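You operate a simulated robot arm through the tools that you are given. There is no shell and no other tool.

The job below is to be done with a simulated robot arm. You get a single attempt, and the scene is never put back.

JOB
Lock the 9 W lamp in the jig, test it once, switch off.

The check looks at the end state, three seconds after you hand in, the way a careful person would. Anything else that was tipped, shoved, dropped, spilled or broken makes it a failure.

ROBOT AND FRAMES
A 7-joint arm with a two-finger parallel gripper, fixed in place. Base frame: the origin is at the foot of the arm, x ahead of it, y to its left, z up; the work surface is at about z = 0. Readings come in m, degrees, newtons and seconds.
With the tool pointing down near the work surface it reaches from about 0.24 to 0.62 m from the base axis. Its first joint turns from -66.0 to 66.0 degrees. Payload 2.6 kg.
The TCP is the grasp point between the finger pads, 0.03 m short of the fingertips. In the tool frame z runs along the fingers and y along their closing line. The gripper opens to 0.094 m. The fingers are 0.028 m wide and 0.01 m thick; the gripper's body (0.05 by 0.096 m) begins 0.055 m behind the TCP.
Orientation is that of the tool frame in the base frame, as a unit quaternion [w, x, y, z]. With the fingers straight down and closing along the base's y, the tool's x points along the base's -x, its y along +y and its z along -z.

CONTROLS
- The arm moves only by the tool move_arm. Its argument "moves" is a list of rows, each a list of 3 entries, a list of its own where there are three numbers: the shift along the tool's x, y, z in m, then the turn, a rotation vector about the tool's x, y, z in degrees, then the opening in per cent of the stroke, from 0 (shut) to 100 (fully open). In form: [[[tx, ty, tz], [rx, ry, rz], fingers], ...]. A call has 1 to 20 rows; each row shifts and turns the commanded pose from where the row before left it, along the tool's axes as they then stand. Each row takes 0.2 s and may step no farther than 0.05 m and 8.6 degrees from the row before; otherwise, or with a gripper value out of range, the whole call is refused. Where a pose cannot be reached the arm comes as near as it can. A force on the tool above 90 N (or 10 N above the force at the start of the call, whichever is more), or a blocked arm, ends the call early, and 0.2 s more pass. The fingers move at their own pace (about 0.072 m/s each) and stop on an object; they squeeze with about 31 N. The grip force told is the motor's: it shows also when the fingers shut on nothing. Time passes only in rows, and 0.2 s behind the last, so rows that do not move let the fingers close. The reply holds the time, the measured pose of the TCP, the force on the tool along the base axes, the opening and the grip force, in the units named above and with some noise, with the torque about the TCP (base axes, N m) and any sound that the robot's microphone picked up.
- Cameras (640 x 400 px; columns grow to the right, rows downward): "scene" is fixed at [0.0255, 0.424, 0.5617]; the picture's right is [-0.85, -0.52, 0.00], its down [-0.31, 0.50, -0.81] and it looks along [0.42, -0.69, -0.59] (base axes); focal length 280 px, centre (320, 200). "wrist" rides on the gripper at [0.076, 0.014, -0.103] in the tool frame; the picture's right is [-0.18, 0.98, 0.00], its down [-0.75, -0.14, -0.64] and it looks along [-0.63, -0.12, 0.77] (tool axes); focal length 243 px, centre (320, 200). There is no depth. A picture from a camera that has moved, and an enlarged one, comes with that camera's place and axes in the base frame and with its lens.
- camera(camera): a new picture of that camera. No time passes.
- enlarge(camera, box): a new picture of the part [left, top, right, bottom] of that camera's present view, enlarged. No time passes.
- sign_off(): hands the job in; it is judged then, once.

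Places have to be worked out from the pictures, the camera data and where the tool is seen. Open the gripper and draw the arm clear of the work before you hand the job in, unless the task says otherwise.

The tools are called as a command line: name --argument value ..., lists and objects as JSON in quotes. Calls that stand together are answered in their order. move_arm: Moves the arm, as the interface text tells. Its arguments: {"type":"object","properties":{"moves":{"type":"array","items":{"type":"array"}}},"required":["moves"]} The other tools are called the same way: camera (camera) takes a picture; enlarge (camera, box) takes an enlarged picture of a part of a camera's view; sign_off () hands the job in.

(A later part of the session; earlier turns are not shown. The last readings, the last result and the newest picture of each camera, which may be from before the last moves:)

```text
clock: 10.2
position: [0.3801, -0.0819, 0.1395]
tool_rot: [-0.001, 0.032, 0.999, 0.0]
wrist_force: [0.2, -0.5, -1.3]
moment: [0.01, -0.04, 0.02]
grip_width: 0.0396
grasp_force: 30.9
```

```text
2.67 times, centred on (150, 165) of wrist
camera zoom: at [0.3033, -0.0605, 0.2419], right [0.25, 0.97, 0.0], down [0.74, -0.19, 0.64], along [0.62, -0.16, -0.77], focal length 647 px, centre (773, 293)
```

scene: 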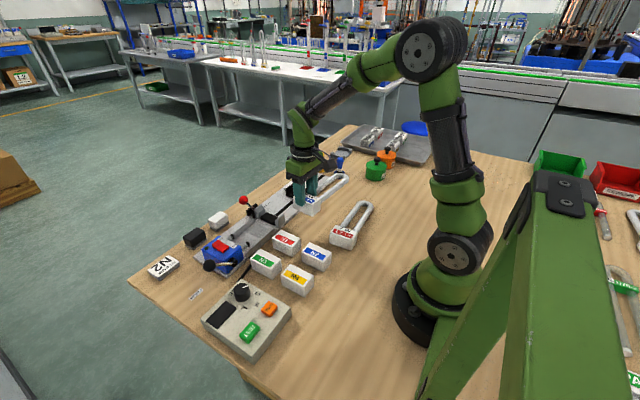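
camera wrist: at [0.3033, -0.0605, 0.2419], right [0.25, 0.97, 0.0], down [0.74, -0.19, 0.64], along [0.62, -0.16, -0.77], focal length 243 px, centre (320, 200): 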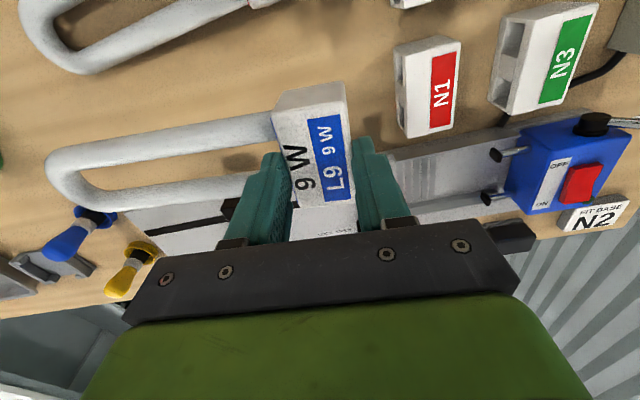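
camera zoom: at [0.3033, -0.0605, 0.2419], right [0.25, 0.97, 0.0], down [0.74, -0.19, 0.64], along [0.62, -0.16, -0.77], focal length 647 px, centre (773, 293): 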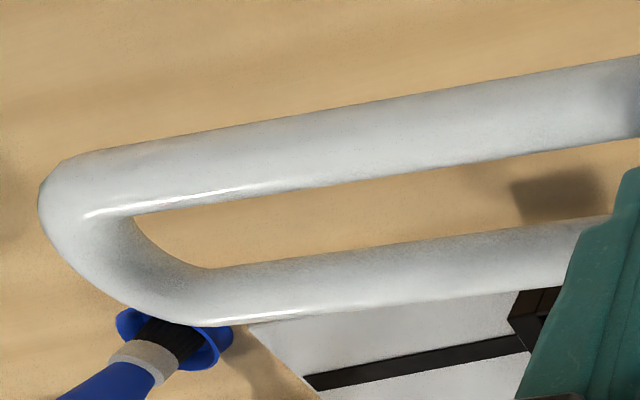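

Base centre sits ~2.5 mm toward -x of the TCP; the tip is ~0.195 m behind it. I square the lamp's yaw and carry it at this height to above the nest (TCP ≈(0.4885, 0.004)), then check from both cameras.

move_arm --moves '[[[0, 0, 0], [0, 0, -3.8], 20], [[-0.0276, 0.0209, 0], [0, 0, 0], 20], [[-0.0276, 0.0209, 0], [0, 0, 0], 20], [[-0.0276, 0.0209, 0], [0, 0, 0], 20], [[-0.0277, 0.0209, 0], [0, 0, 0], 20], [[0, 0, 0], [0, 0, 0], 20], [[0, 0, 0], [0, 0, 0], 20]]'

camera --camera "wrist"

enlarge --camera "wrist" --box '[30, 60, 350, 230]'

enlarge --camera "scene" --box '[200, 140, 360, 270]'

```text
clock: 11.8
position: [0.4897, 0.0045, 0.1381]
tool_rot: [0.0, 0.0, 1.0, 0.0]
wrist_force: [0.0, 0.4, -1.7]
moment: [0.09, -0.02, -0.01]
grip_width: 0.0397
grasp_force: 31.3
```

```text
taken
camera wrist: at [0.4127, 0.0199, 0.241], right [0.18, 0.98, 0.0], down [0.75, -0.14, 0.64], along [0.63, -0.12, -0.77], focal length 243 px, centre (320, 200)
```

wrist: 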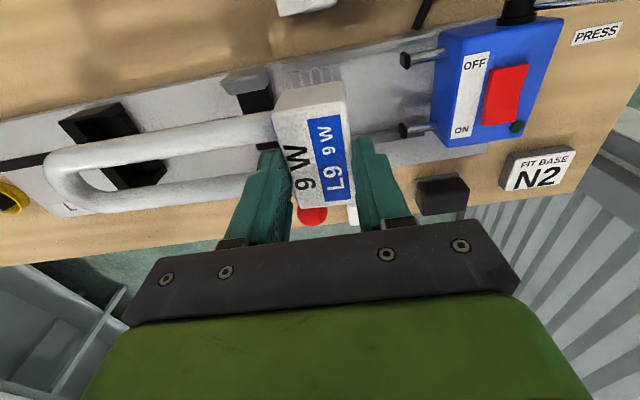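

```text
2.00 times, centred on (190, 145) of wrist
camera zoom: at [0.4127, 0.0199, 0.241], right [0.18, 0.98, 0.0], down [0.75, -0.14, 0.64], along [0.63, -0.12, -0.77], focal length 485 px, centre (580, 310)
```

zoom: 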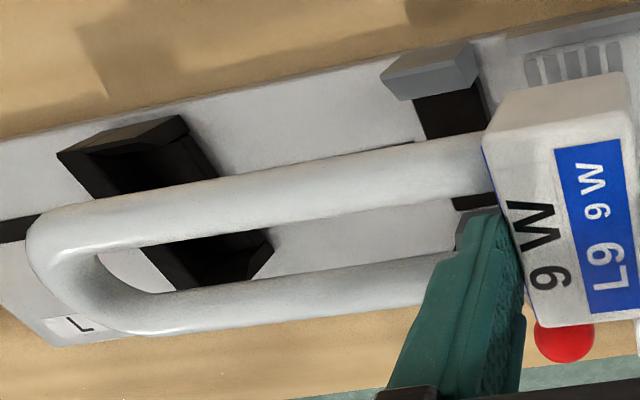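

```text
3.08 times, centred on (280, 205) of scene
camera zoom: at [0.0255, 0.424, 0.5617], right [-0.85, -0.52, 0.0], down [-0.31, 0.5, -0.81], along [0.42, -0.69, -0.59], focal length 860 px, centre (443, 185)
```

zoom: 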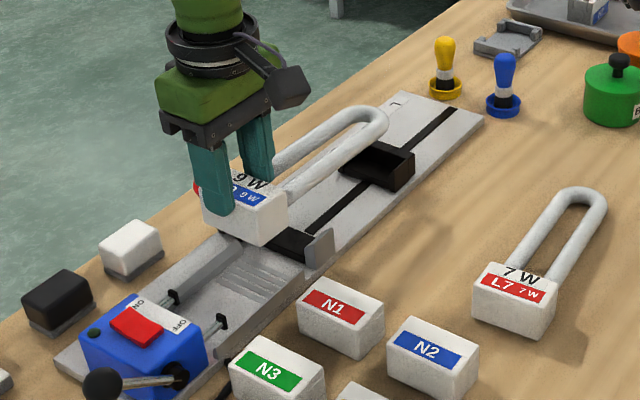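

The lamp is square with the tool (tubes parallel to tool y) and above the jig. I zoom in on near jaw, tube rest and far side to refine the jaw gap before lowering.

enlarge --camera "wrist" --box '[200, 60, 290, 150]'

enlarge --camera "wrist" --box '[40, 90, 180, 220]'

enlarge --camera "scene" --box '[235, 185, 305, 235]'

enlarge --camera "scene" --box '[270, 160, 350, 220]'

```text
4.44 times, centred on (245, 105) of wrist
camera zoom: at [0.4127, 0.0199, 0.241], right [0.18, 0.98, 0.0], down [0.75, -0.14, 0.64], along [0.63, -0.12, -0.77], focal length 1078 px, centre (653, 622)
```

zoom: 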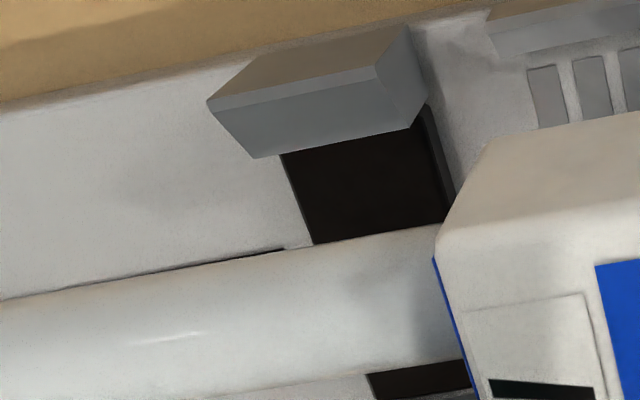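

```text
3.08 times, centred on (110, 155) of wrist
camera zoom: at [0.4127, 0.0199, 0.241], right [0.18, 0.98, 0.0], down [0.75, -0.14, 0.64], along [0.63, -0.12, -0.77], focal length 746 px, centre (966, 338)
```

zoom: 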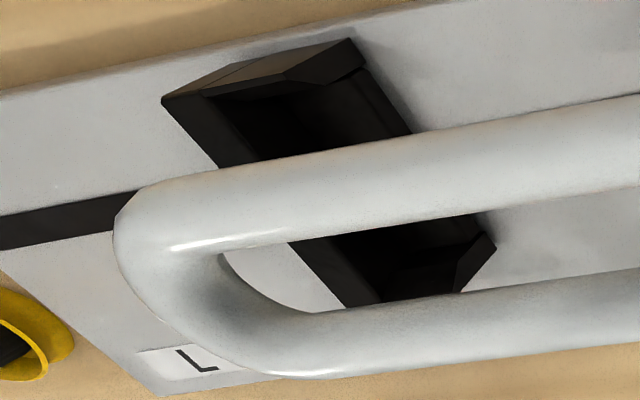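

```text
8.00 times, centred on (270, 210) of scene
camera zoom: at [0.0255, 0.424, 0.5617], right [-0.85, -0.52, 0.0], down [-0.31, 0.5, -0.81], along [0.42, -0.69, -0.59], focal length 2237 px, centre (720, 120)
```

zoom: 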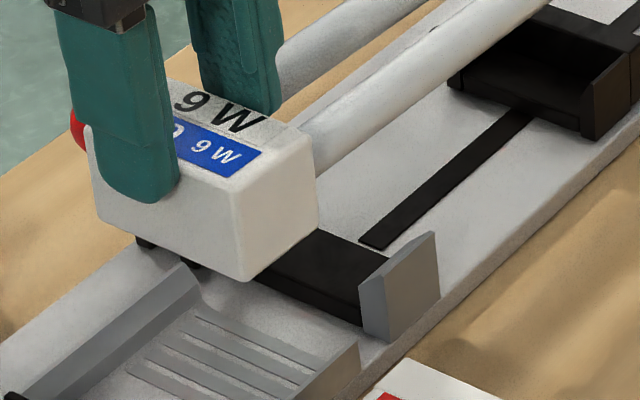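

```text
6.67 times, centred on (310, 190) of scene
camera zoom: at [0.0255, 0.424, 0.5617], right [-0.85, -0.52, 0.0], down [-0.31, 0.5, -0.81], along [0.42, -0.69, -0.59], focal length 1864 px, centre (387, 267)
```

zoom: 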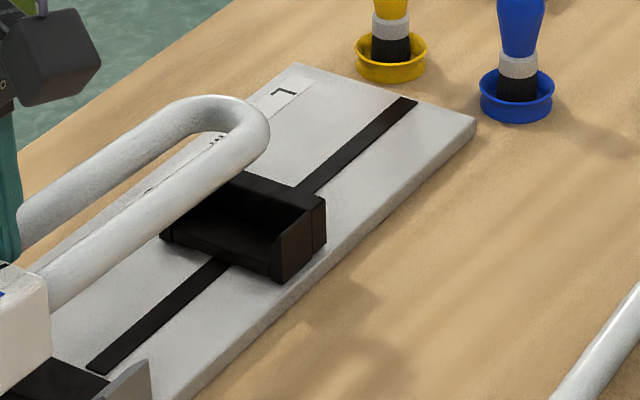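

The near jaw seems to have a bevelled inner face; I zoom further on both jaws to get the true gap.

enlarge --camera "scene" --box '[268, 206, 298, 232]'

enlarge --camera "wrist" --box '[215, 60, 275, 100]'

enlarge --camera "scene" --box '[288, 185, 328, 215]'

```text
15.38 times, centred on (283, 219) of scene
camera zoom: at [0.0255, 0.424, 0.5617], right [-0.85, -0.52, 0.0], down [-0.31, 0.5, -0.81], along [0.42, -0.69, -0.59], focal length 4302 px, centre (889, -92)
```

zoom: 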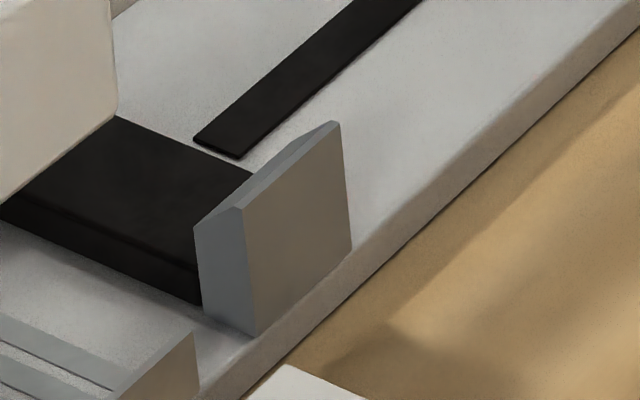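

```text
10.00 times, centred on (245, 80) of wrist
camera zoom: at [0.4127, 0.0199, 0.241], right [0.18, 0.98, 0.0], down [0.75, -0.14, 0.64], along [0.63, -0.12, -0.77], focal length 2426 px, centre (1070, 1400)
```

zoom: 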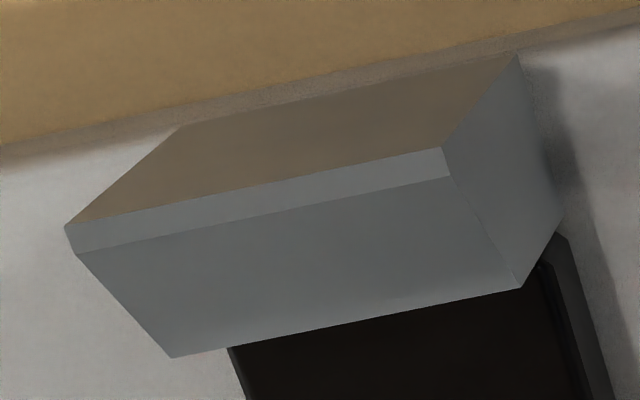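

```text
13.33 times, centred on (308, 200) of scene
camera zoom: at [0.0255, 0.424, 0.5617], right [-0.85, -0.52, 0.0], down [-0.31, 0.5, -0.81], along [0.42, -0.69, -0.59], focal length 3728 px, centre (480, 200)
```

zoom: 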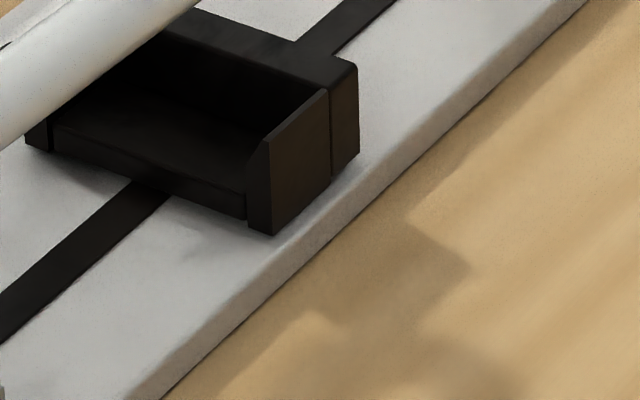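

The near jaw's inner face is at x≈0.460 with a lead-in bevel above z≈0.033. I raise the lamp 8 cm to let the scene camera see the far jaw and get the actual gap.

move_arm --moves '[[[0, 0, -0.04], [0, 0, 0], 20], [[0, 0, -0.04], [0, 0, 0], 20], [[0, 0, 0], [0, 0, 0], 20]]'

enlarge --camera "scene" --box '[243, 190, 303, 236]'

enlarge --camera "scene" --box '[278, 170, 338, 216]'

enlarge --camera "wrist" --box '[30, 70, 350, 240]'

```text
clock: 12.6
position: [0.4898, 0.0061, 0.2224]
tool_rot: [0.0, -0.001, 1.0, 0.0]
wrist_force: [-0.4, -1.0, -1.5]
moment: [0.06, 0.0, -0.01]
grip_width: 0.0393
grasp_force: 31.3
```

```text
8.70 times, centred on (273, 213) of scene
camera zoom: at [0.0255, 0.424, 0.5617], right [-0.85, -0.52, 0.0], down [-0.31, 0.5, -0.81], along [0.42, -0.69, -0.59], focal length 2432 px, centre (729, 87)
```

zoom: 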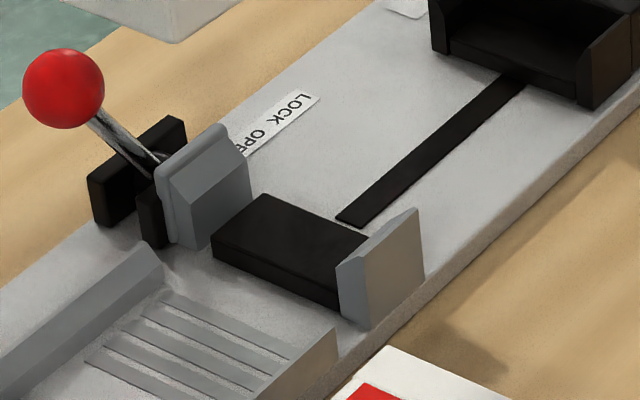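

```text
8.70 times, centred on (308, 193) of scene
camera zoom: at [0.0255, 0.424, 0.5617], right [-0.85, -0.52, 0.0], down [-0.31, 0.5, -0.81], along [0.42, -0.69, -0.59], focal length 2432 px, centre (424, 261)
```

zoom: 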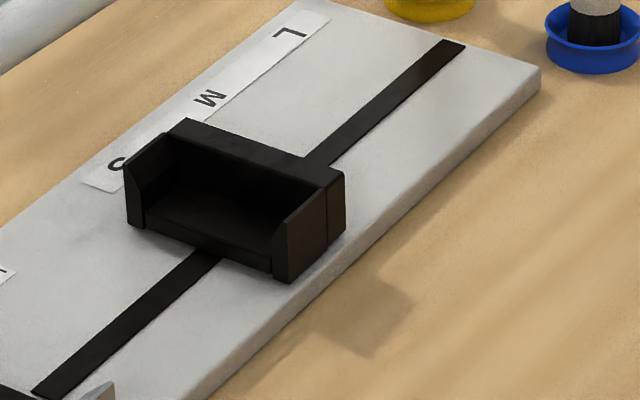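

```text
2.00 times, centred on (190, 155) of wrist
camera zoom: at [0.4124, 0.0209, 0.3233], right [0.18, 0.98, 0.0], down [0.75, -0.14, 0.64], along [0.63, -0.12, -0.77], focal length 485 px, centre (580, 290)
```

zoom: 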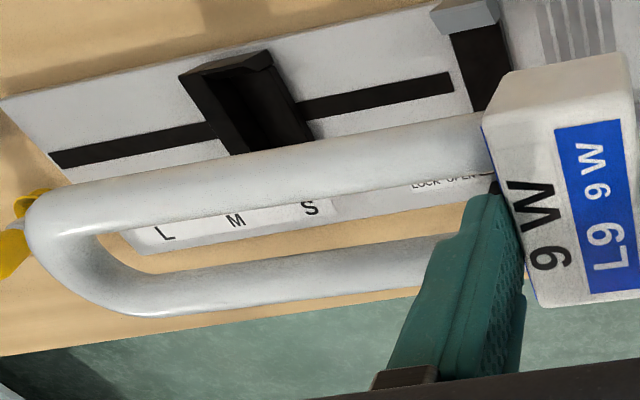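

Now the far jaw's inner face reads x≈0.523, so the gap is ≈0.460–0.523. I zoom on the nest rails' ends to refine the channel the same way.

enlarge --camera "scene" --box '[245, 215, 285, 245]'

enlarge --camera "scene" --box '[225, 230, 275, 268]'

enlarge --camera "wrist" --box '[250, 40, 430, 150]'

camera --camera "wrist"

```text
13.33 times, centred on (265, 230) of scene
camera zoom: at [0.0255, 0.424, 0.5617], right [-0.85, -0.52, 0.0], down [-0.31, 0.5, -0.81], along [0.42, -0.69, -0.59], focal length 3728 px, centre (1053, -200)
```

zoom: 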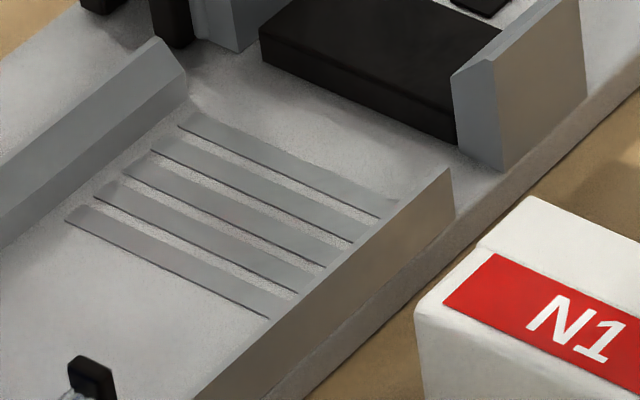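

```text
10.53 times, centred on (250, 249) of scene
camera zoom: at [0.0255, 0.424, 0.5617], right [-0.85, -0.52, 0.0], down [-0.31, 0.5, -0.81], along [0.42, -0.69, -0.59], focal length 2943 px, centre (1057, -316)
```

zoom: 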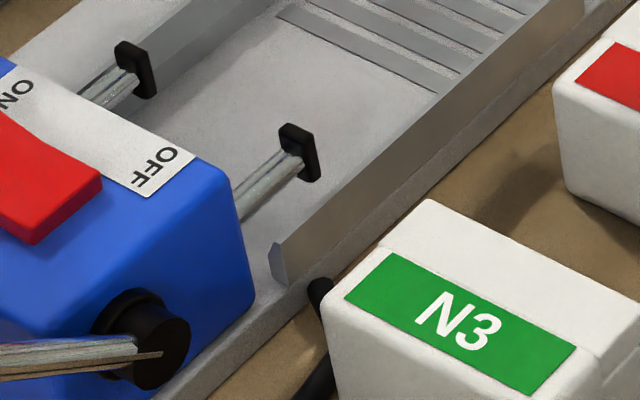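

```text
3.56 times, centred on (340, 95) of wrist
camera zoom: at [0.4124, 0.0209, 0.3233], right [0.18, 0.98, 0.0], down [0.75, -0.14, 0.64], along [0.63, -0.12, -0.77], focal length 863 px, centre (249, 573)
```

zoom: 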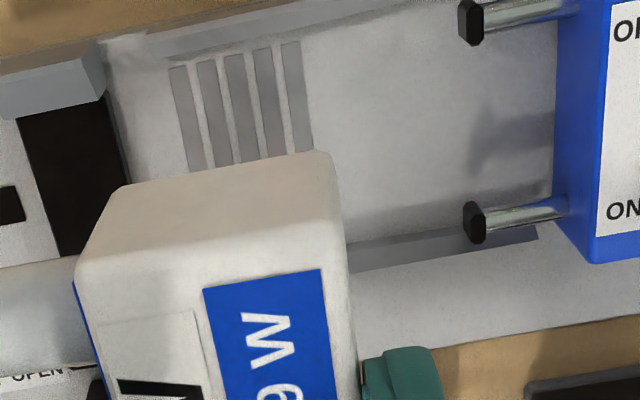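

```text
taken
camera wrist: at [0.4124, 0.0209, 0.3233], right [0.18, 0.98, 0.0], down [0.75, -0.14, 0.64], along [0.63, -0.12, -0.77], focal length 243 px, centre (320, 200)
```

wrist: 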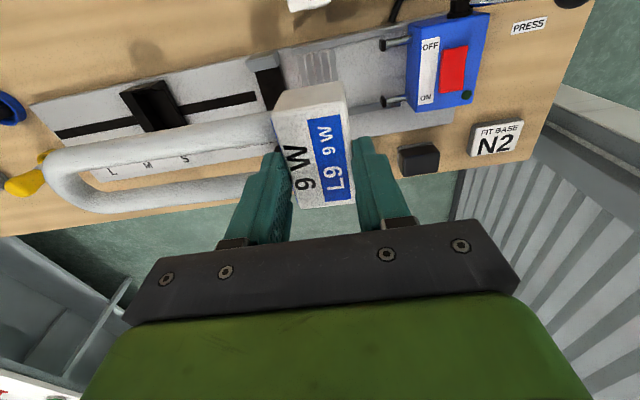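

Channel ≈0.451–0.523, rest pocket ≈0.460–0.520, jaws ≈0.460–0.523: target lamp axis x≈0.490, base centre y≈0.004. I shift +3.5 mm in x, -1.5 mm in y and lower to about 13 mm above the jaws to check.

move_arm --moves '[[[-0.0035, -0.0015, 0.035], [0, 0, 0], 20], [[0, 0, 0.035], [0, 0, 0], 20], [[0, 0, 0.035], [0, 0, 0], 20], [[0, 0, 0], [0, 0, 0], 20], [[0, 0, 0], [0, 0, 0], 20]]'

enlarge --camera "scene" --box '[220, 170, 310, 240]'

enlarge --camera "scene" --box '[270, 160, 350, 220]'

enlarge --camera "wrist" --box '[20, 50, 340, 220]'

```text
clock: 13.8
position: [0.4923, 0.0033, 0.1136]
tool_rot: [0.0, 0.0, 1.0, 0.0]
wrist_force: [-0.5, -0.9, -1.4]
moment: [0.06, -0.01, 0.01]
grip_width: 0.0394
grasp_force: 31.1
```

```text
5.71 times, centred on (265, 205) of scene
camera zoom: at [0.0255, 0.424, 0.5617], right [-0.85, -0.52, 0.0], down [-0.31, 0.5, -0.81], along [0.42, -0.69, -0.59], focal length 1598 px, centre (634, 171)
```

zoom: 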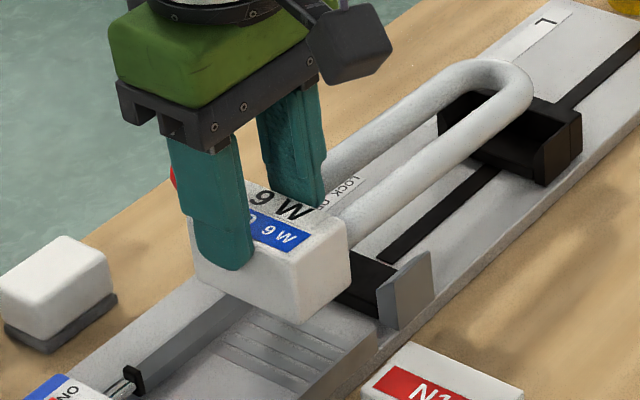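

```text
6.67 times, centred on (310, 190) of scene
camera zoom: at [0.0255, 0.424, 0.5617], right [-0.85, -0.52, 0.0], down [-0.31, 0.5, -0.81], along [0.42, -0.69, -0.59], focal length 1864 px, centre (387, 267)
```

zoom: 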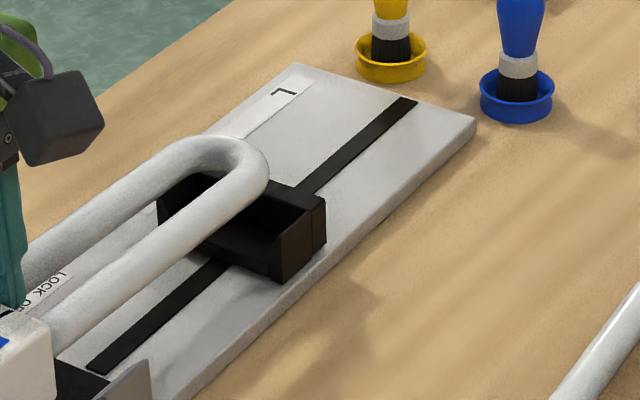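

```text
2.00 times, centred on (180, 135) of wrist
camera zoom: at [0.4147, 0.019, 0.216], right [0.18, 0.98, 0.0], down [0.75, -0.14, 0.64], along [0.63, -0.12, -0.77], focal length 485 px, centre (600, 330)
```

zoom: 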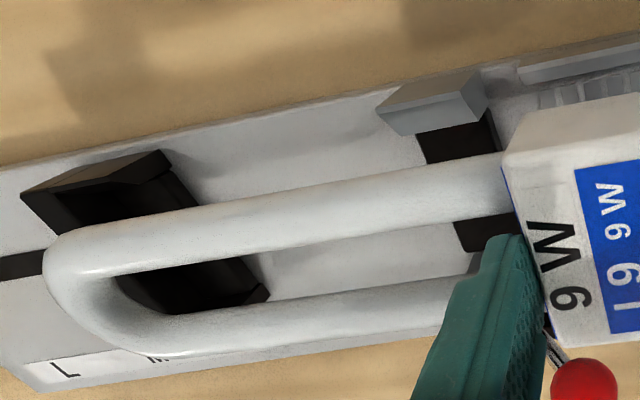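

All consistent: base bottom at z≈0.054. I lower 22 mm so the tubes are right at the jaw tops and look again.

move_arm --moves '[[[0, 0, 0.011], [0, 0, 0], 20], [[0, 0, 0.011], [0, 0, 0], 20], [[0, 0, 0], [0, 0, 0], 20]]'

enlarge --camera "scene" --box '[230, 180, 310, 240]'

enlarge --camera "scene" --box '[280, 165, 340, 210]'

enlarge --camera "wrist" --box '[0, 50, 340, 230]'

```text
clock: 14.6
position: [0.4898, 0.003, 0.0917]
tool_rot: [0.0, 0.0, 1.0, 0.0]
wrist_force: [-0.3, 0.4, -2.1]
moment: [0.07, -0.01, 0.0]
grip_width: 0.0395
grasp_force: 30.5
```

```text
6.67 times, centred on (270, 210) of scene
camera zoom: at [0.0255, 0.424, 0.5617], right [-0.85, -0.52, 0.0], down [-0.31, 0.5, -0.81], along [0.42, -0.69, -0.59], focal length 1864 px, centre (653, 133)
```

zoom: 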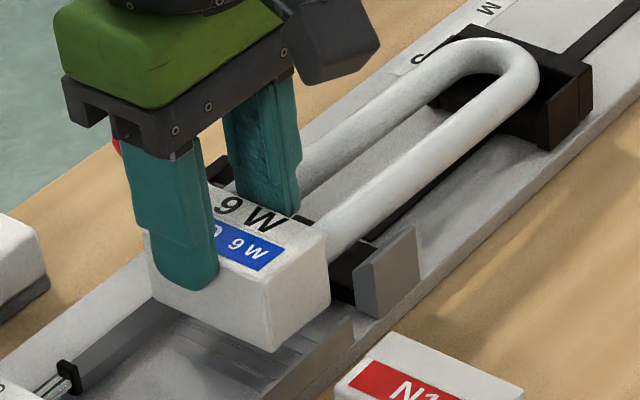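

```text
8.89 times, centred on (310, 188) of scene
camera zoom: at [0.0255, 0.424, 0.5617], right [-0.85, -0.52, 0.0], down [-0.31, 0.5, -0.81], along [0.42, -0.69, -0.59], focal length 2486 px, centre (409, 311)
```

zoom: 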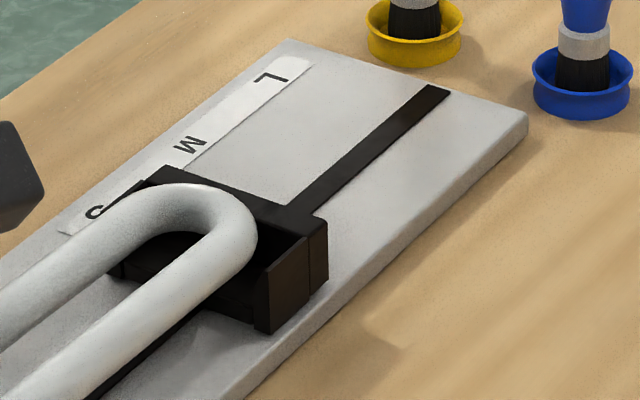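

```text
1.88 times, centred on (170, 140) of wrist
camera zoom: at [0.4135, 0.0189, 0.1945], right [0.18, 0.98, 0.0], down [0.75, -0.14, 0.64], along [0.63, -0.12, -0.77], focal length 457 px, centre (602, 313)
```

zoom: 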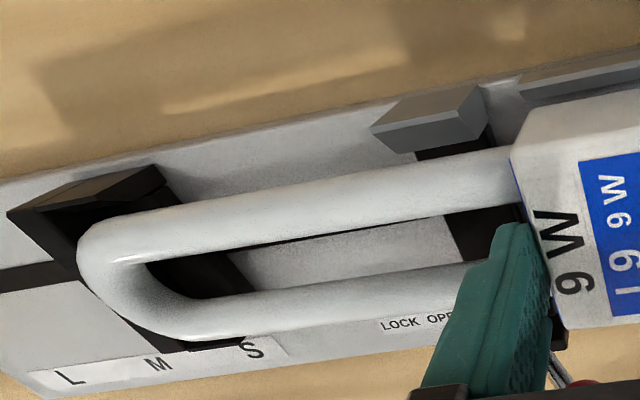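

The tube end is dropping into the pocket properly. I check the near tube against the near jaw with a zoom before the last descent.

enlarge --camera "wrist" --box '[190, 80, 290, 180]'

enlarge --camera "scene" --box '[255, 195, 300, 230]'

```text
4.00 times, centred on (240, 130) of wrist
camera zoom: at [0.4135, 0.0189, 0.1945], right [0.18, 0.98, 0.0], down [0.75, -0.14, 0.64], along [0.63, -0.12, -0.77], focal length 970 px, centre (640, 480)
```

zoom: 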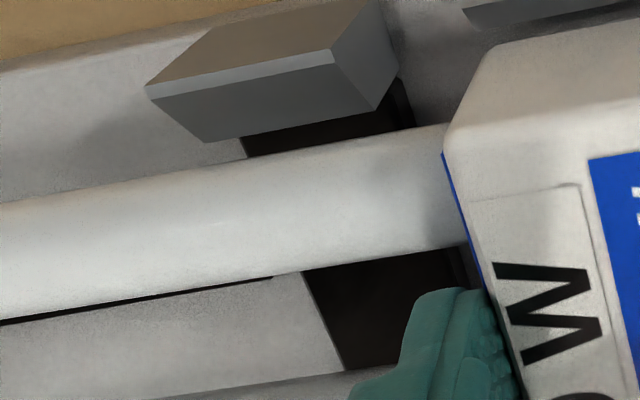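

```text
11.43 times, centred on (278, 212) of scene
camera zoom: at [0.0255, 0.424, 0.5617], right [-0.85, -0.52, 0.0], down [-0.31, 0.5, -0.81], along [0.42, -0.69, -0.59], focal length 3196 px, centre (806, 57)
```

zoom: 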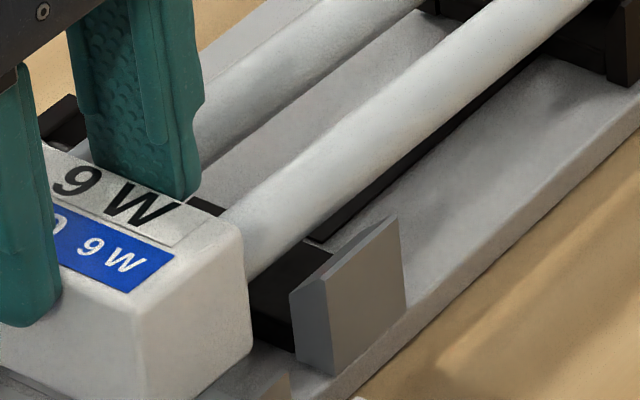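

The near tube's outer edge (x≈0.4586) would ride on the near jaw (inner face 0.460), so I shift +3 mm in x and lower another 12 mm, watching the force.

move_arm --moves '[[[-0.003, 0, 0], [0, 0, 0], 20], [[0, 0, 0], [0, 0, 0], 20], [[0, 0, 0.006], [0, 0, 0], 20], [[0, 0, 0.006], [0, 0, 0], 20], [[0, 0, 0], [0, 0, 0], 20]]'

enlarge --camera "wrist" --box '[180, 80, 300, 180]'

enlarge --camera "scene" --box '[230, 180, 340, 250]'

camera --camera "wrist"

```text
clock: 15.8
position: [0.4944, 0.0025, 0.081]
tool_rot: [0.0, 0.001, 1.0, -0.001]
wrist_force: [0.1, -0.9, -1.4]
moment: [0.05, -0.03, 0.0]
grip_width: 0.0395
grasp_force: 30.9
```

```text
4.00 times, centred on (240, 130) of wrist
camera zoom: at [0.417, 0.0177, 0.1832], right [0.18, 0.98, 0.0], down [0.75, -0.14, 0.64], along [0.63, -0.12, -0.77], focal length 970 px, centre (640, 480)
```

zoom: 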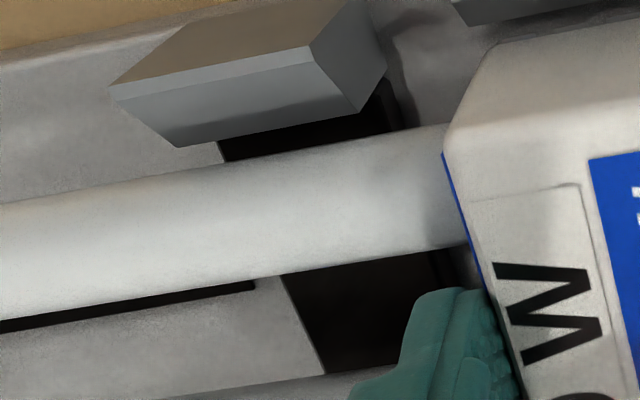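

```text
5.71 times, centred on (285, 215) of scene
camera zoom: at [0.0255, 0.424, 0.5617], right [-0.85, -0.52, 0.0], down [-0.31, 0.5, -0.81], along [0.42, -0.69, -0.59], focal length 1598 px, centre (520, 114)
```

zoom: 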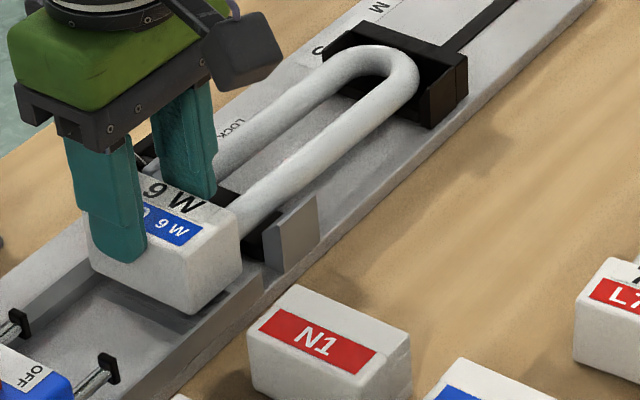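

```text
taken
camera wrist: at [0.417, 0.0177, 0.1832], right [0.18, 0.98, 0.0], down [0.75, -0.14, 0.64], along [0.63, -0.12, -0.77], focal length 243 px, centre (320, 200)
```

wrist: 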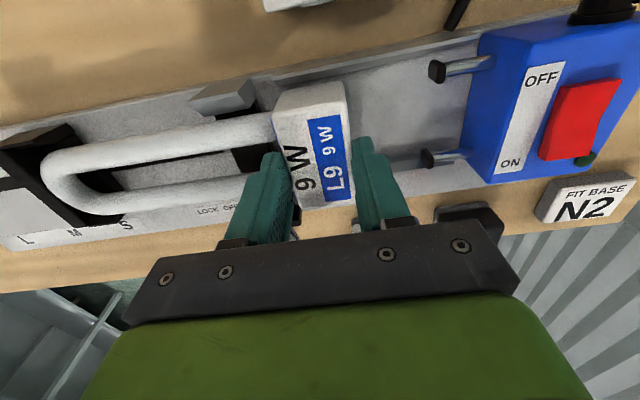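

No contact force yet, lamp axis at x≈0.491, base bottom at z≈0.021. I lower the last ~9 mm in small steps.

move_arm --moves '[[[0, 0, 0.003], [0, 0, 0], 20], [[0, 0, 0.003], [0, 0, 0], 20], [[0, 0, 0.002], [0, 0, 0], 20], [[0, 0, 0.001], [0, 0, 0], 20], [[0, 0, 0], [0, 0, 0], 20]]'

enlarge --camera "scene" --box '[230, 180, 340, 250]'

camera --camera "wrist"

```text
clock: 17.0
position: [0.4953, 0.0027, 0.0693]
tool_rot: [-0.002, -0.001, 1.0, 0.0]
wrist_force: [-3.6, -0.7, -0.6]
moment: [-0.34, 0.24, 0.04]
grip_width: 0.0393
grasp_force: 31.2
```

```text
5.71 times, centred on (285, 215) of scene
camera zoom: at [0.0255, 0.424, 0.5616], right [-0.85, -0.52, 0.0], down [-0.31, 0.5, -0.81], along [0.42, -0.69, -0.59], focal length 1598 px, centre (520, 114)
```

zoom: 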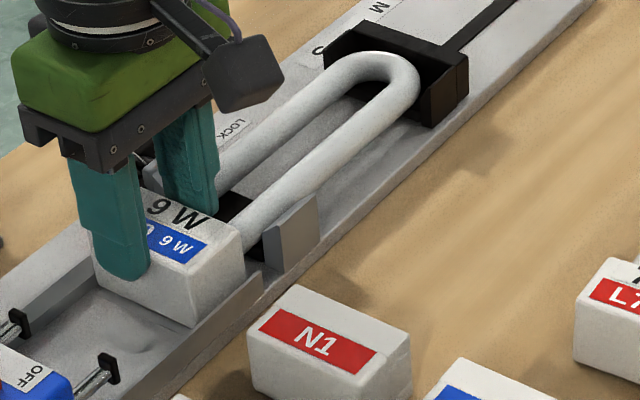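

```text
taken
camera wrist: at [0.4174, 0.0178, 0.172], right [0.18, 0.98, 0.0], down [0.76, -0.14, 0.64], along [0.63, -0.12, -0.77], focal length 243 px, centre (320, 200)
```

wrist: 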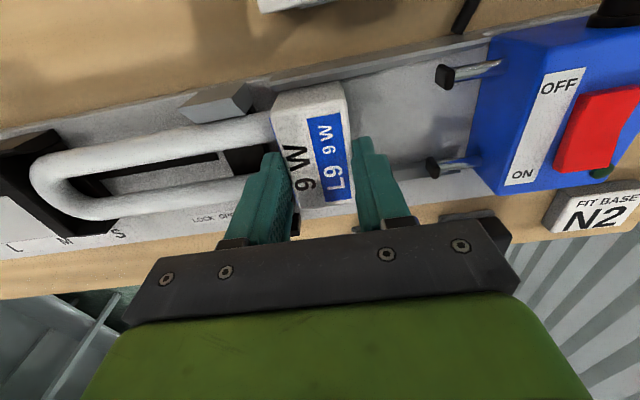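

There is light contact: -3.6 N in x (base against the far rail) and a small moment showing the tube end is supported in the rest. I relieve 1 mm toward -x and press 1.5 mm lower to confirm the base is on the nest floor.

move_arm --moves '[[[0.001, 0, 0], [0, 0, 0], 20], [[0, 0, 0.001], [0, 0, 0], 20], [[0, 0, 0.0005], [0, 0, 0], 20], [[0, 0, 0], [0, 0, 0], 20]]'

enlarge --camera "scene" --box '[235, 195, 305, 245]'

enlarge --camera "wrist" --box '[0, 60, 360, 240]'

```text
clock: 18.0
position: [0.4935, 0.0034, 0.0709]
tool_rot: [0.0, 0.0, 1.0, 0.001]
wrist_force: [-1.8, -0.3, -0.7]
moment: [-0.07, 0.1, -0.1]
grip_width: 0.0391
grasp_force: 31.3
```

```text
8.00 times, centred on (270, 220) of scene
camera zoom: at [0.0255, 0.424, 0.5616], right [-0.85, -0.52, 0.0], down [-0.31, 0.5, -0.81], along [0.42, -0.69, -0.59], focal length 2237 px, centre (720, 40)
```

zoom: 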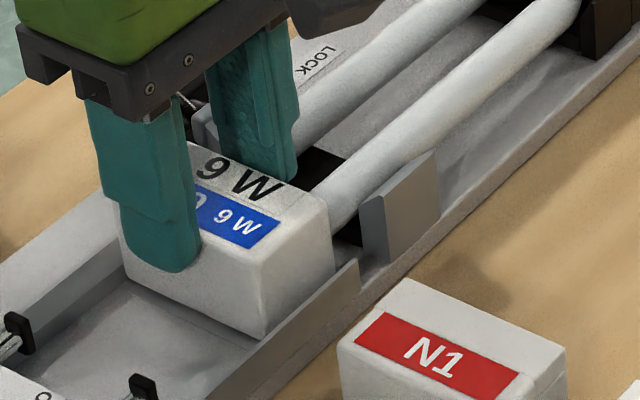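

```text
1.78 times, centred on (180, 150) of wrist
camera zoom: at [0.4169, 0.0185, 0.1726], right [0.18, 0.98, 0.0], down [0.75, -0.14, 0.64], along [0.63, -0.12, -0.77], focal length 431 px, centre (569, 289)
```

zoom: 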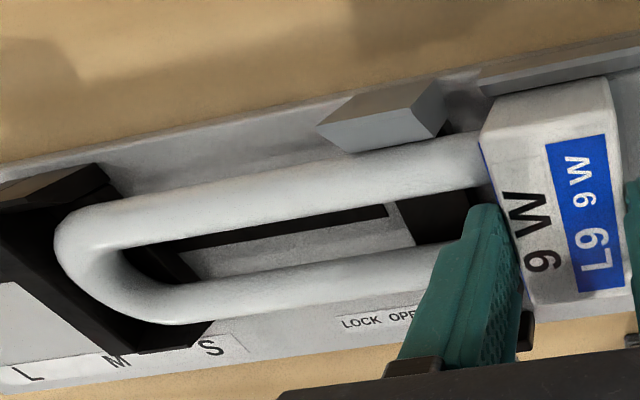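

Let me press slightly further (2 mm) to see whether the vertical force rises, confirming the base rests on the floor.

move_arm --moves '[[[0, 0, 0.001], [0, 0, 0], 20], [[0, 0, 0.001], [0, 0, 0], 20], [[0, 0, 0], [0, 0, 0], 20]]'

enlarge --camera "scene" --box '[235, 205, 285, 245]'

```text
clock: 18.8
position: [0.4931, 0.0025, 0.0703]
tool_rot: [-0.001, -0.001, 1.0, 0.001]
wrist_force: [-10.6, -1.0, 17.3]
moment: [-0.35, 1.0, 0.11]
grip_width: 0.0395
grasp_force: 30.7
```

```text
10.00 times, centred on (260, 225) of scene
camera zoom: at [0.0254, 0.424, 0.5617], right [-0.85, -0.52, 0.0], down [-0.31, 0.5, -0.81], along [0.42, -0.69, -0.59], focal length 2796 px, centre (920, -50)
```

zoom: 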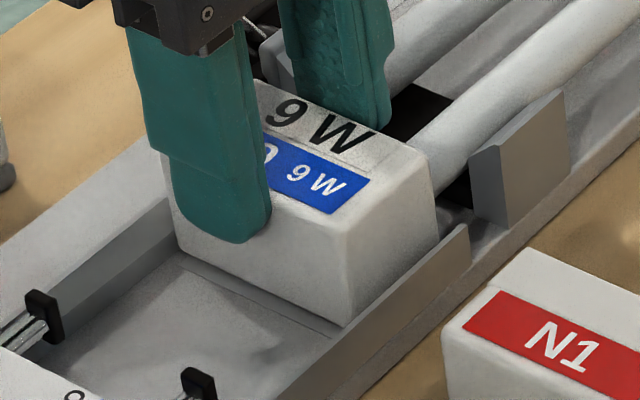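

Vertical force rose to 17 N, so the base is on the floor and lightly against the far rail. I back off 2 mm upward and 1 mm toward -x, then open the fingers a little to release.

move_arm --moves '[[[0, 0, -0.001], [0, 0, 0], 20], [[0.001, 0, -0.001], [0, 0, 0], 20], [[0, 0, 0], [0, 0, 0], 20]]'

```text
clock: 19.6
position: [0.4927, 0.0039, 0.069]
tool_rot: [0.0, -0.001, 1.0, -0.001]
wrist_force: [-0.4, -0.2, -0.5]
moment: [-0.08, 0.02, 0.04]
grip_width: 0.0396
grasp_force: 30.6
```

Forces are near zero. I release by opening to 60 %.

move_arm --moves '[[[0, 0, 0], [0, 0, 0], 50], [[0, 0, 0], [0, 0, 0], 60], [[0, 0, 0], [0, 0, 0], 60]]'

camera --camera "wrist"

enlarge --camera "scene" --box '[230, 180, 340, 250]'

```text
clock: 20.4
position: [0.4933, 0.0017, 0.0709]
tool_rot: [0.0, 0.001, 1.0, -0.001]
wrist_force: [-0.4, 0.3, -0.2]
moment: [-0.04, 0.0, 0.01]
grip_width: 0.0562
grasp_force: 0.0
```

```text
taken
camera wrist: at [0.4162, 0.0185, 0.1726], right [0.18, 0.98, 0.0], down [0.75, -0.14, 0.64], along [0.63, -0.12, -0.77], focal length 243 px, centre (320, 200)
```

wrist: 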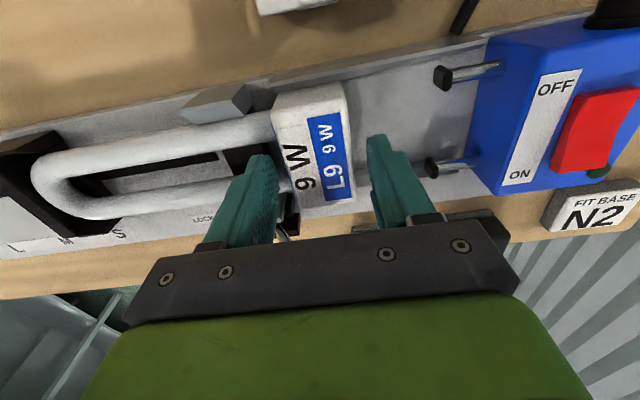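

```text
5.71 times, centred on (285, 215) of scene
camera zoom: at [0.0255, 0.424, 0.5617], right [-0.85, -0.52, 0.0], down [-0.31, 0.5, -0.81], along [0.42, -0.69, -0.59], focal length 1598 px, centre (520, 114)
```

zoom: 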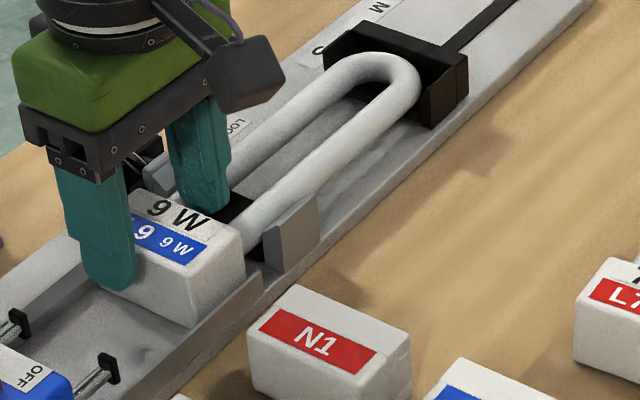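

The lamp is released and sits in the jig. I raise straight up and inspect the seating.

move_arm --moves '[[[0, 0, -0.01], [0, 0, 0], 60], [[0, 0, -0.03], [0, 0, 0], 60], [[0, 0, -0.045], [0, 0, 0], 60], [[0, 0, -0.045], [0, 0, 0], 60], [[0.03, 0, 0], [0, 0, 0], 60], [[0.03, 0, 0], [0, 0, 0], 60], [[0.03, 0, 0], [0, 0, 0], 60], [[0, 0, 0], [0, 0, 0], 60]]'

camera --camera "wrist"

enlarge --camera "scene" --box '[225, 175, 335, 250]'

enlarge --camera "wrist" --box '[240, 90, 420, 210]'

enlarge --camera "wrist" --box '[60, 100, 260, 240]'

```text
clock: 22.2
position: [0.403, 0.0026, 0.2001]
tool_rot: [0.0, 0.0, 1.0, 0.0]
wrist_force: [0.8, -0.2, 0.1]
moment: [0.04, 0.02, 0.0]
grip_width: 0.0567
grasp_force: 0.1
```

```text
taken
camera wrist: at [0.3259, 0.0183, 0.3026], right [0.18, 0.98, 0.0], down [0.75, -0.14, 0.64], along [0.63, -0.12, -0.77], focal length 243 px, centre (320, 200)
```

wrist: 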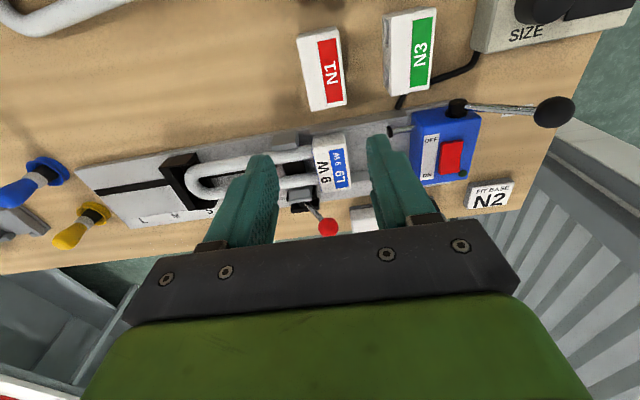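

```text
5.33 times, centred on (280, 212) of scene
camera zoom: at [0.0255, 0.424, 0.5617], right [-0.85, -0.52, 0.0], down [-0.31, 0.5, -0.81], along [0.42, -0.69, -0.59], focal length 1491 px, centre (533, 133)
```

zoom: 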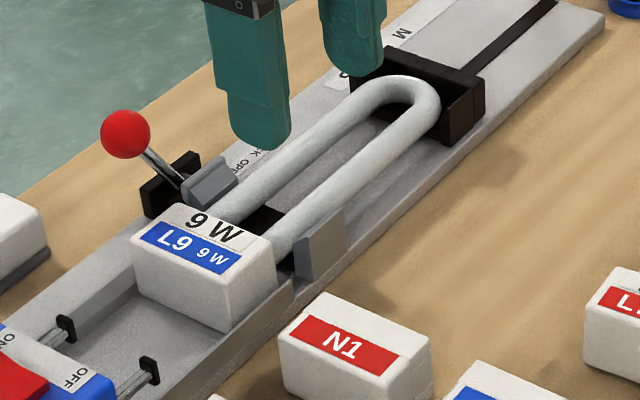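

```text
3.33 times, centred on (330, 150) of wrist
camera zoom: at [0.3259, 0.0183, 0.3026], right [0.18, 0.98, 0.0], down [0.75, -0.14, 0.64], along [0.63, -0.12, -0.77], focal length 809 px, centre (287, 367)
```

zoom: 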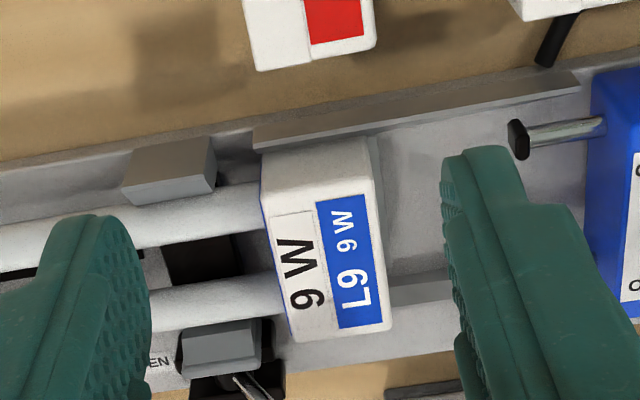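

```text
2.86 times, centred on (160, 170) of wrist
camera zoom: at [0.3259, 0.0183, 0.3026], right [0.18, 0.98, 0.0], down [0.75, -0.14, 0.64], along [0.63, -0.12, -0.77], focal length 693 px, centre (777, 286)
```

zoom: 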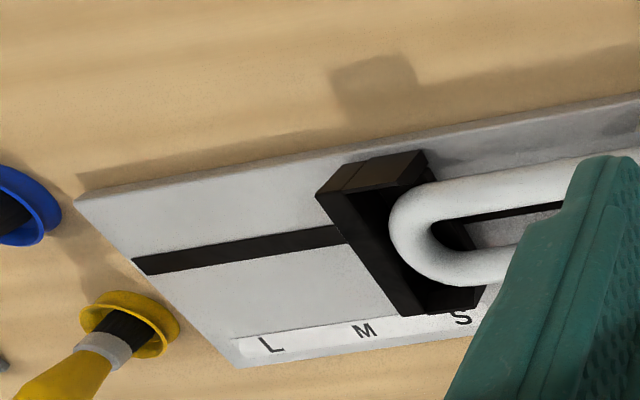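

L9 is well seated: base in the nest, tubes between the jaws, U-end in the rest. Next is the clamp lever: red ball (radius ~13 mm) at about (0.546, -0.013, 0.091), to be pushed toward -y (LOCK). I close the fingers and place them on the +y side of the ball.

move_arm --moves '[[[-0.036, 0.0095, 0], [0, 0, 0], 0], [[-0.036, 0.0095, 0], [0, 0, 0], 0], [[-0.036, 0.0095, 0], [0, 0, 0], 0], [[-0.035, 0.0095, 0], [0, 0, 0], 0], [[0, 0, 0.03], [0, 0, 0], 0], [[0, 0, 0.03], [0, 0, 0], 0], [[0, 0, 0.03], [0, 0, 0], 0], [[0, 0, 0], [0, 0, 0], 0]]'

camera --camera "wrist"

enlarge --camera "scene" --box '[200, 160, 320, 245]'

```text
clock: 24.0
position: [0.5453, 0.039, 0.1104]
tool_rot: [-0.001, 0.0, 1.0, 0.0]
wrist_force: [0.2, 0.1, -1.0]
moment: [0.0, 0.0, -0.05]
grip_width: 0.0001
grasp_force: 31.0
```

```text
taken
camera wrist: at [0.468, 0.0543, 0.2118], right [0.18, 0.98, 0.0], down [0.75, -0.14, 0.64], along [0.63, -0.12, -0.77], focal length 243 px, centre (320, 200)
```

wrist: 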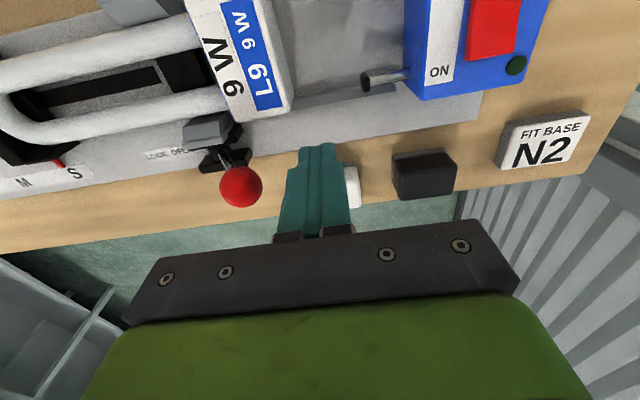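

```text
4.71 times, centred on (260, 202) of scene
camera zoom: at [0.0255, 0.424, 0.5617], right [-0.85, -0.52, 0.0], down [-0.31, 0.5, -0.81], along [0.42, -0.69, -0.59], focal length 1316 px, centre (602, 188)
```

zoom: 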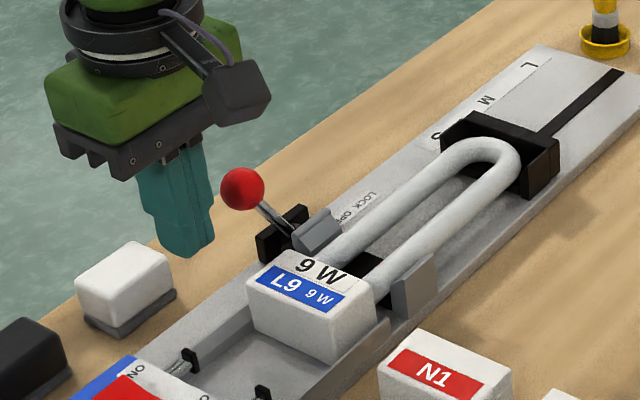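

The fingers are 28 mm to the +y side of the ball and at its height. I move to contact and start pushing toward -y, in small steps.

move_arm --moves '[[[0, -0.014, 0.005], [0, 0, 0], 0], [[0, -0.012, 0], [0, 0, 0], 0], [[0, -0.008, 0], [0, 0, 0], 0], [[0, -0.008, 0], [0, 0, 0], 0]]'

enlarge --camera "scene" --box '[200, 160, 320, 245]'

camera --camera "wrist"

```text
clock: 25.0
position: [0.5456, -0.0021, 0.1045]
tool_rot: [0.001, 0.0, 1.0, 0.0]
wrist_force: [1.0, 1.9, 2.1]
moment: [0.03, -0.03, 0.06]
grip_width: 0.0
grasp_force: 30.8
```

```text
4.71 times, centred on (260, 202) of scene
camera zoom: at [0.0255, 0.424, 0.5617], right [-0.85, -0.52, 0.0], down [-0.31, 0.5, -0.81], along [0.42, -0.69, -0.59], focal length 1316 px, centre (602, 188)
```

zoom: 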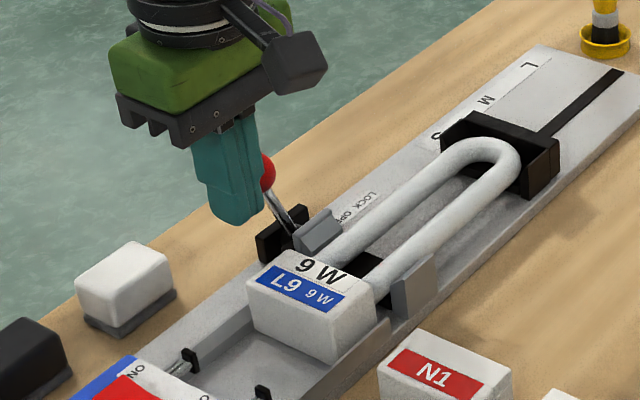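

```text
taken
camera wrist: at [0.4686, 0.0131, 0.2077], right [0.18, 0.98, 0.0], down [0.75, -0.14, 0.64], along [0.63, -0.12, -0.77], focal length 243 px, centre (320, 200)
```

wrist: 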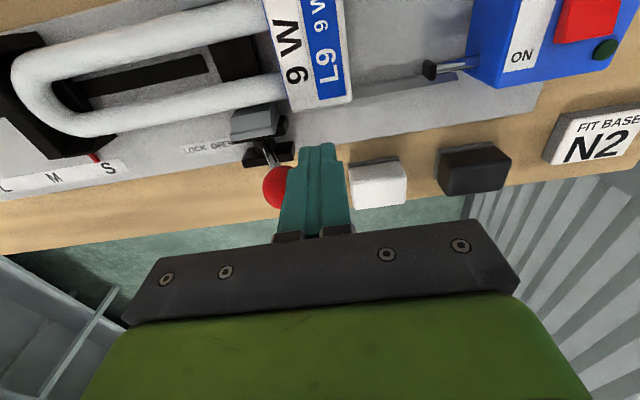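

The lever is swinging toward -y with only ~2 N. I continue pushing in small steps.

move_arm --moves '[[[0, -0.008, 0], [0, 0, 0], 0], [[0, -0.008, 0], [0, 0, 0], 0], [[0, -0.008, 0], [0, 0, 0], 0]]'

enlarge --camera "scene" --box '[200, 160, 320, 245]'

enlarge --camera "wrist" --box '[160, 60, 400, 210]'

```text
clock: 25.8
position: [0.5448, -0.0254, 0.105]
tool_rot: [-0.001, 0.0, 1.0, -0.002]
wrist_force: [0.7, -0.4, 0.3]
moment: [0.01, 0.01, -0.02]
grip_width: 0.0002
grasp_force: 30.6
```

```text
4.71 times, centred on (260, 202) of scene
camera zoom: at [0.0255, 0.424, 0.5617], right [-0.85, -0.52, 0.0], down [-0.31, 0.5, -0.81], along [0.42, -0.69, -0.59], focal length 1316 px, centre (602, 188)
```

zoom: 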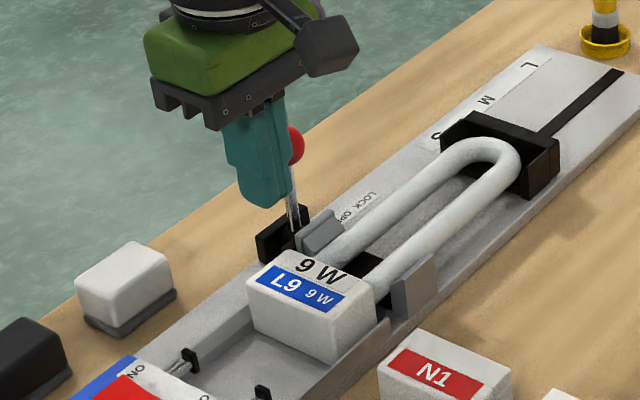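

```text
2.67 times, centred on (280, 135) of wrist
camera zoom: at [0.4684, -0.0108, 0.2059], right [0.18, 0.98, 0.0], down [0.76, -0.14, 0.64], along [0.63, -0.12, -0.77], focal length 647 px, centre (427, 373)
```

zoom: 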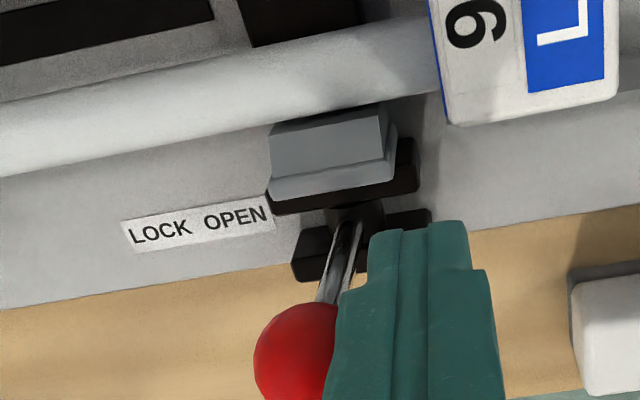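

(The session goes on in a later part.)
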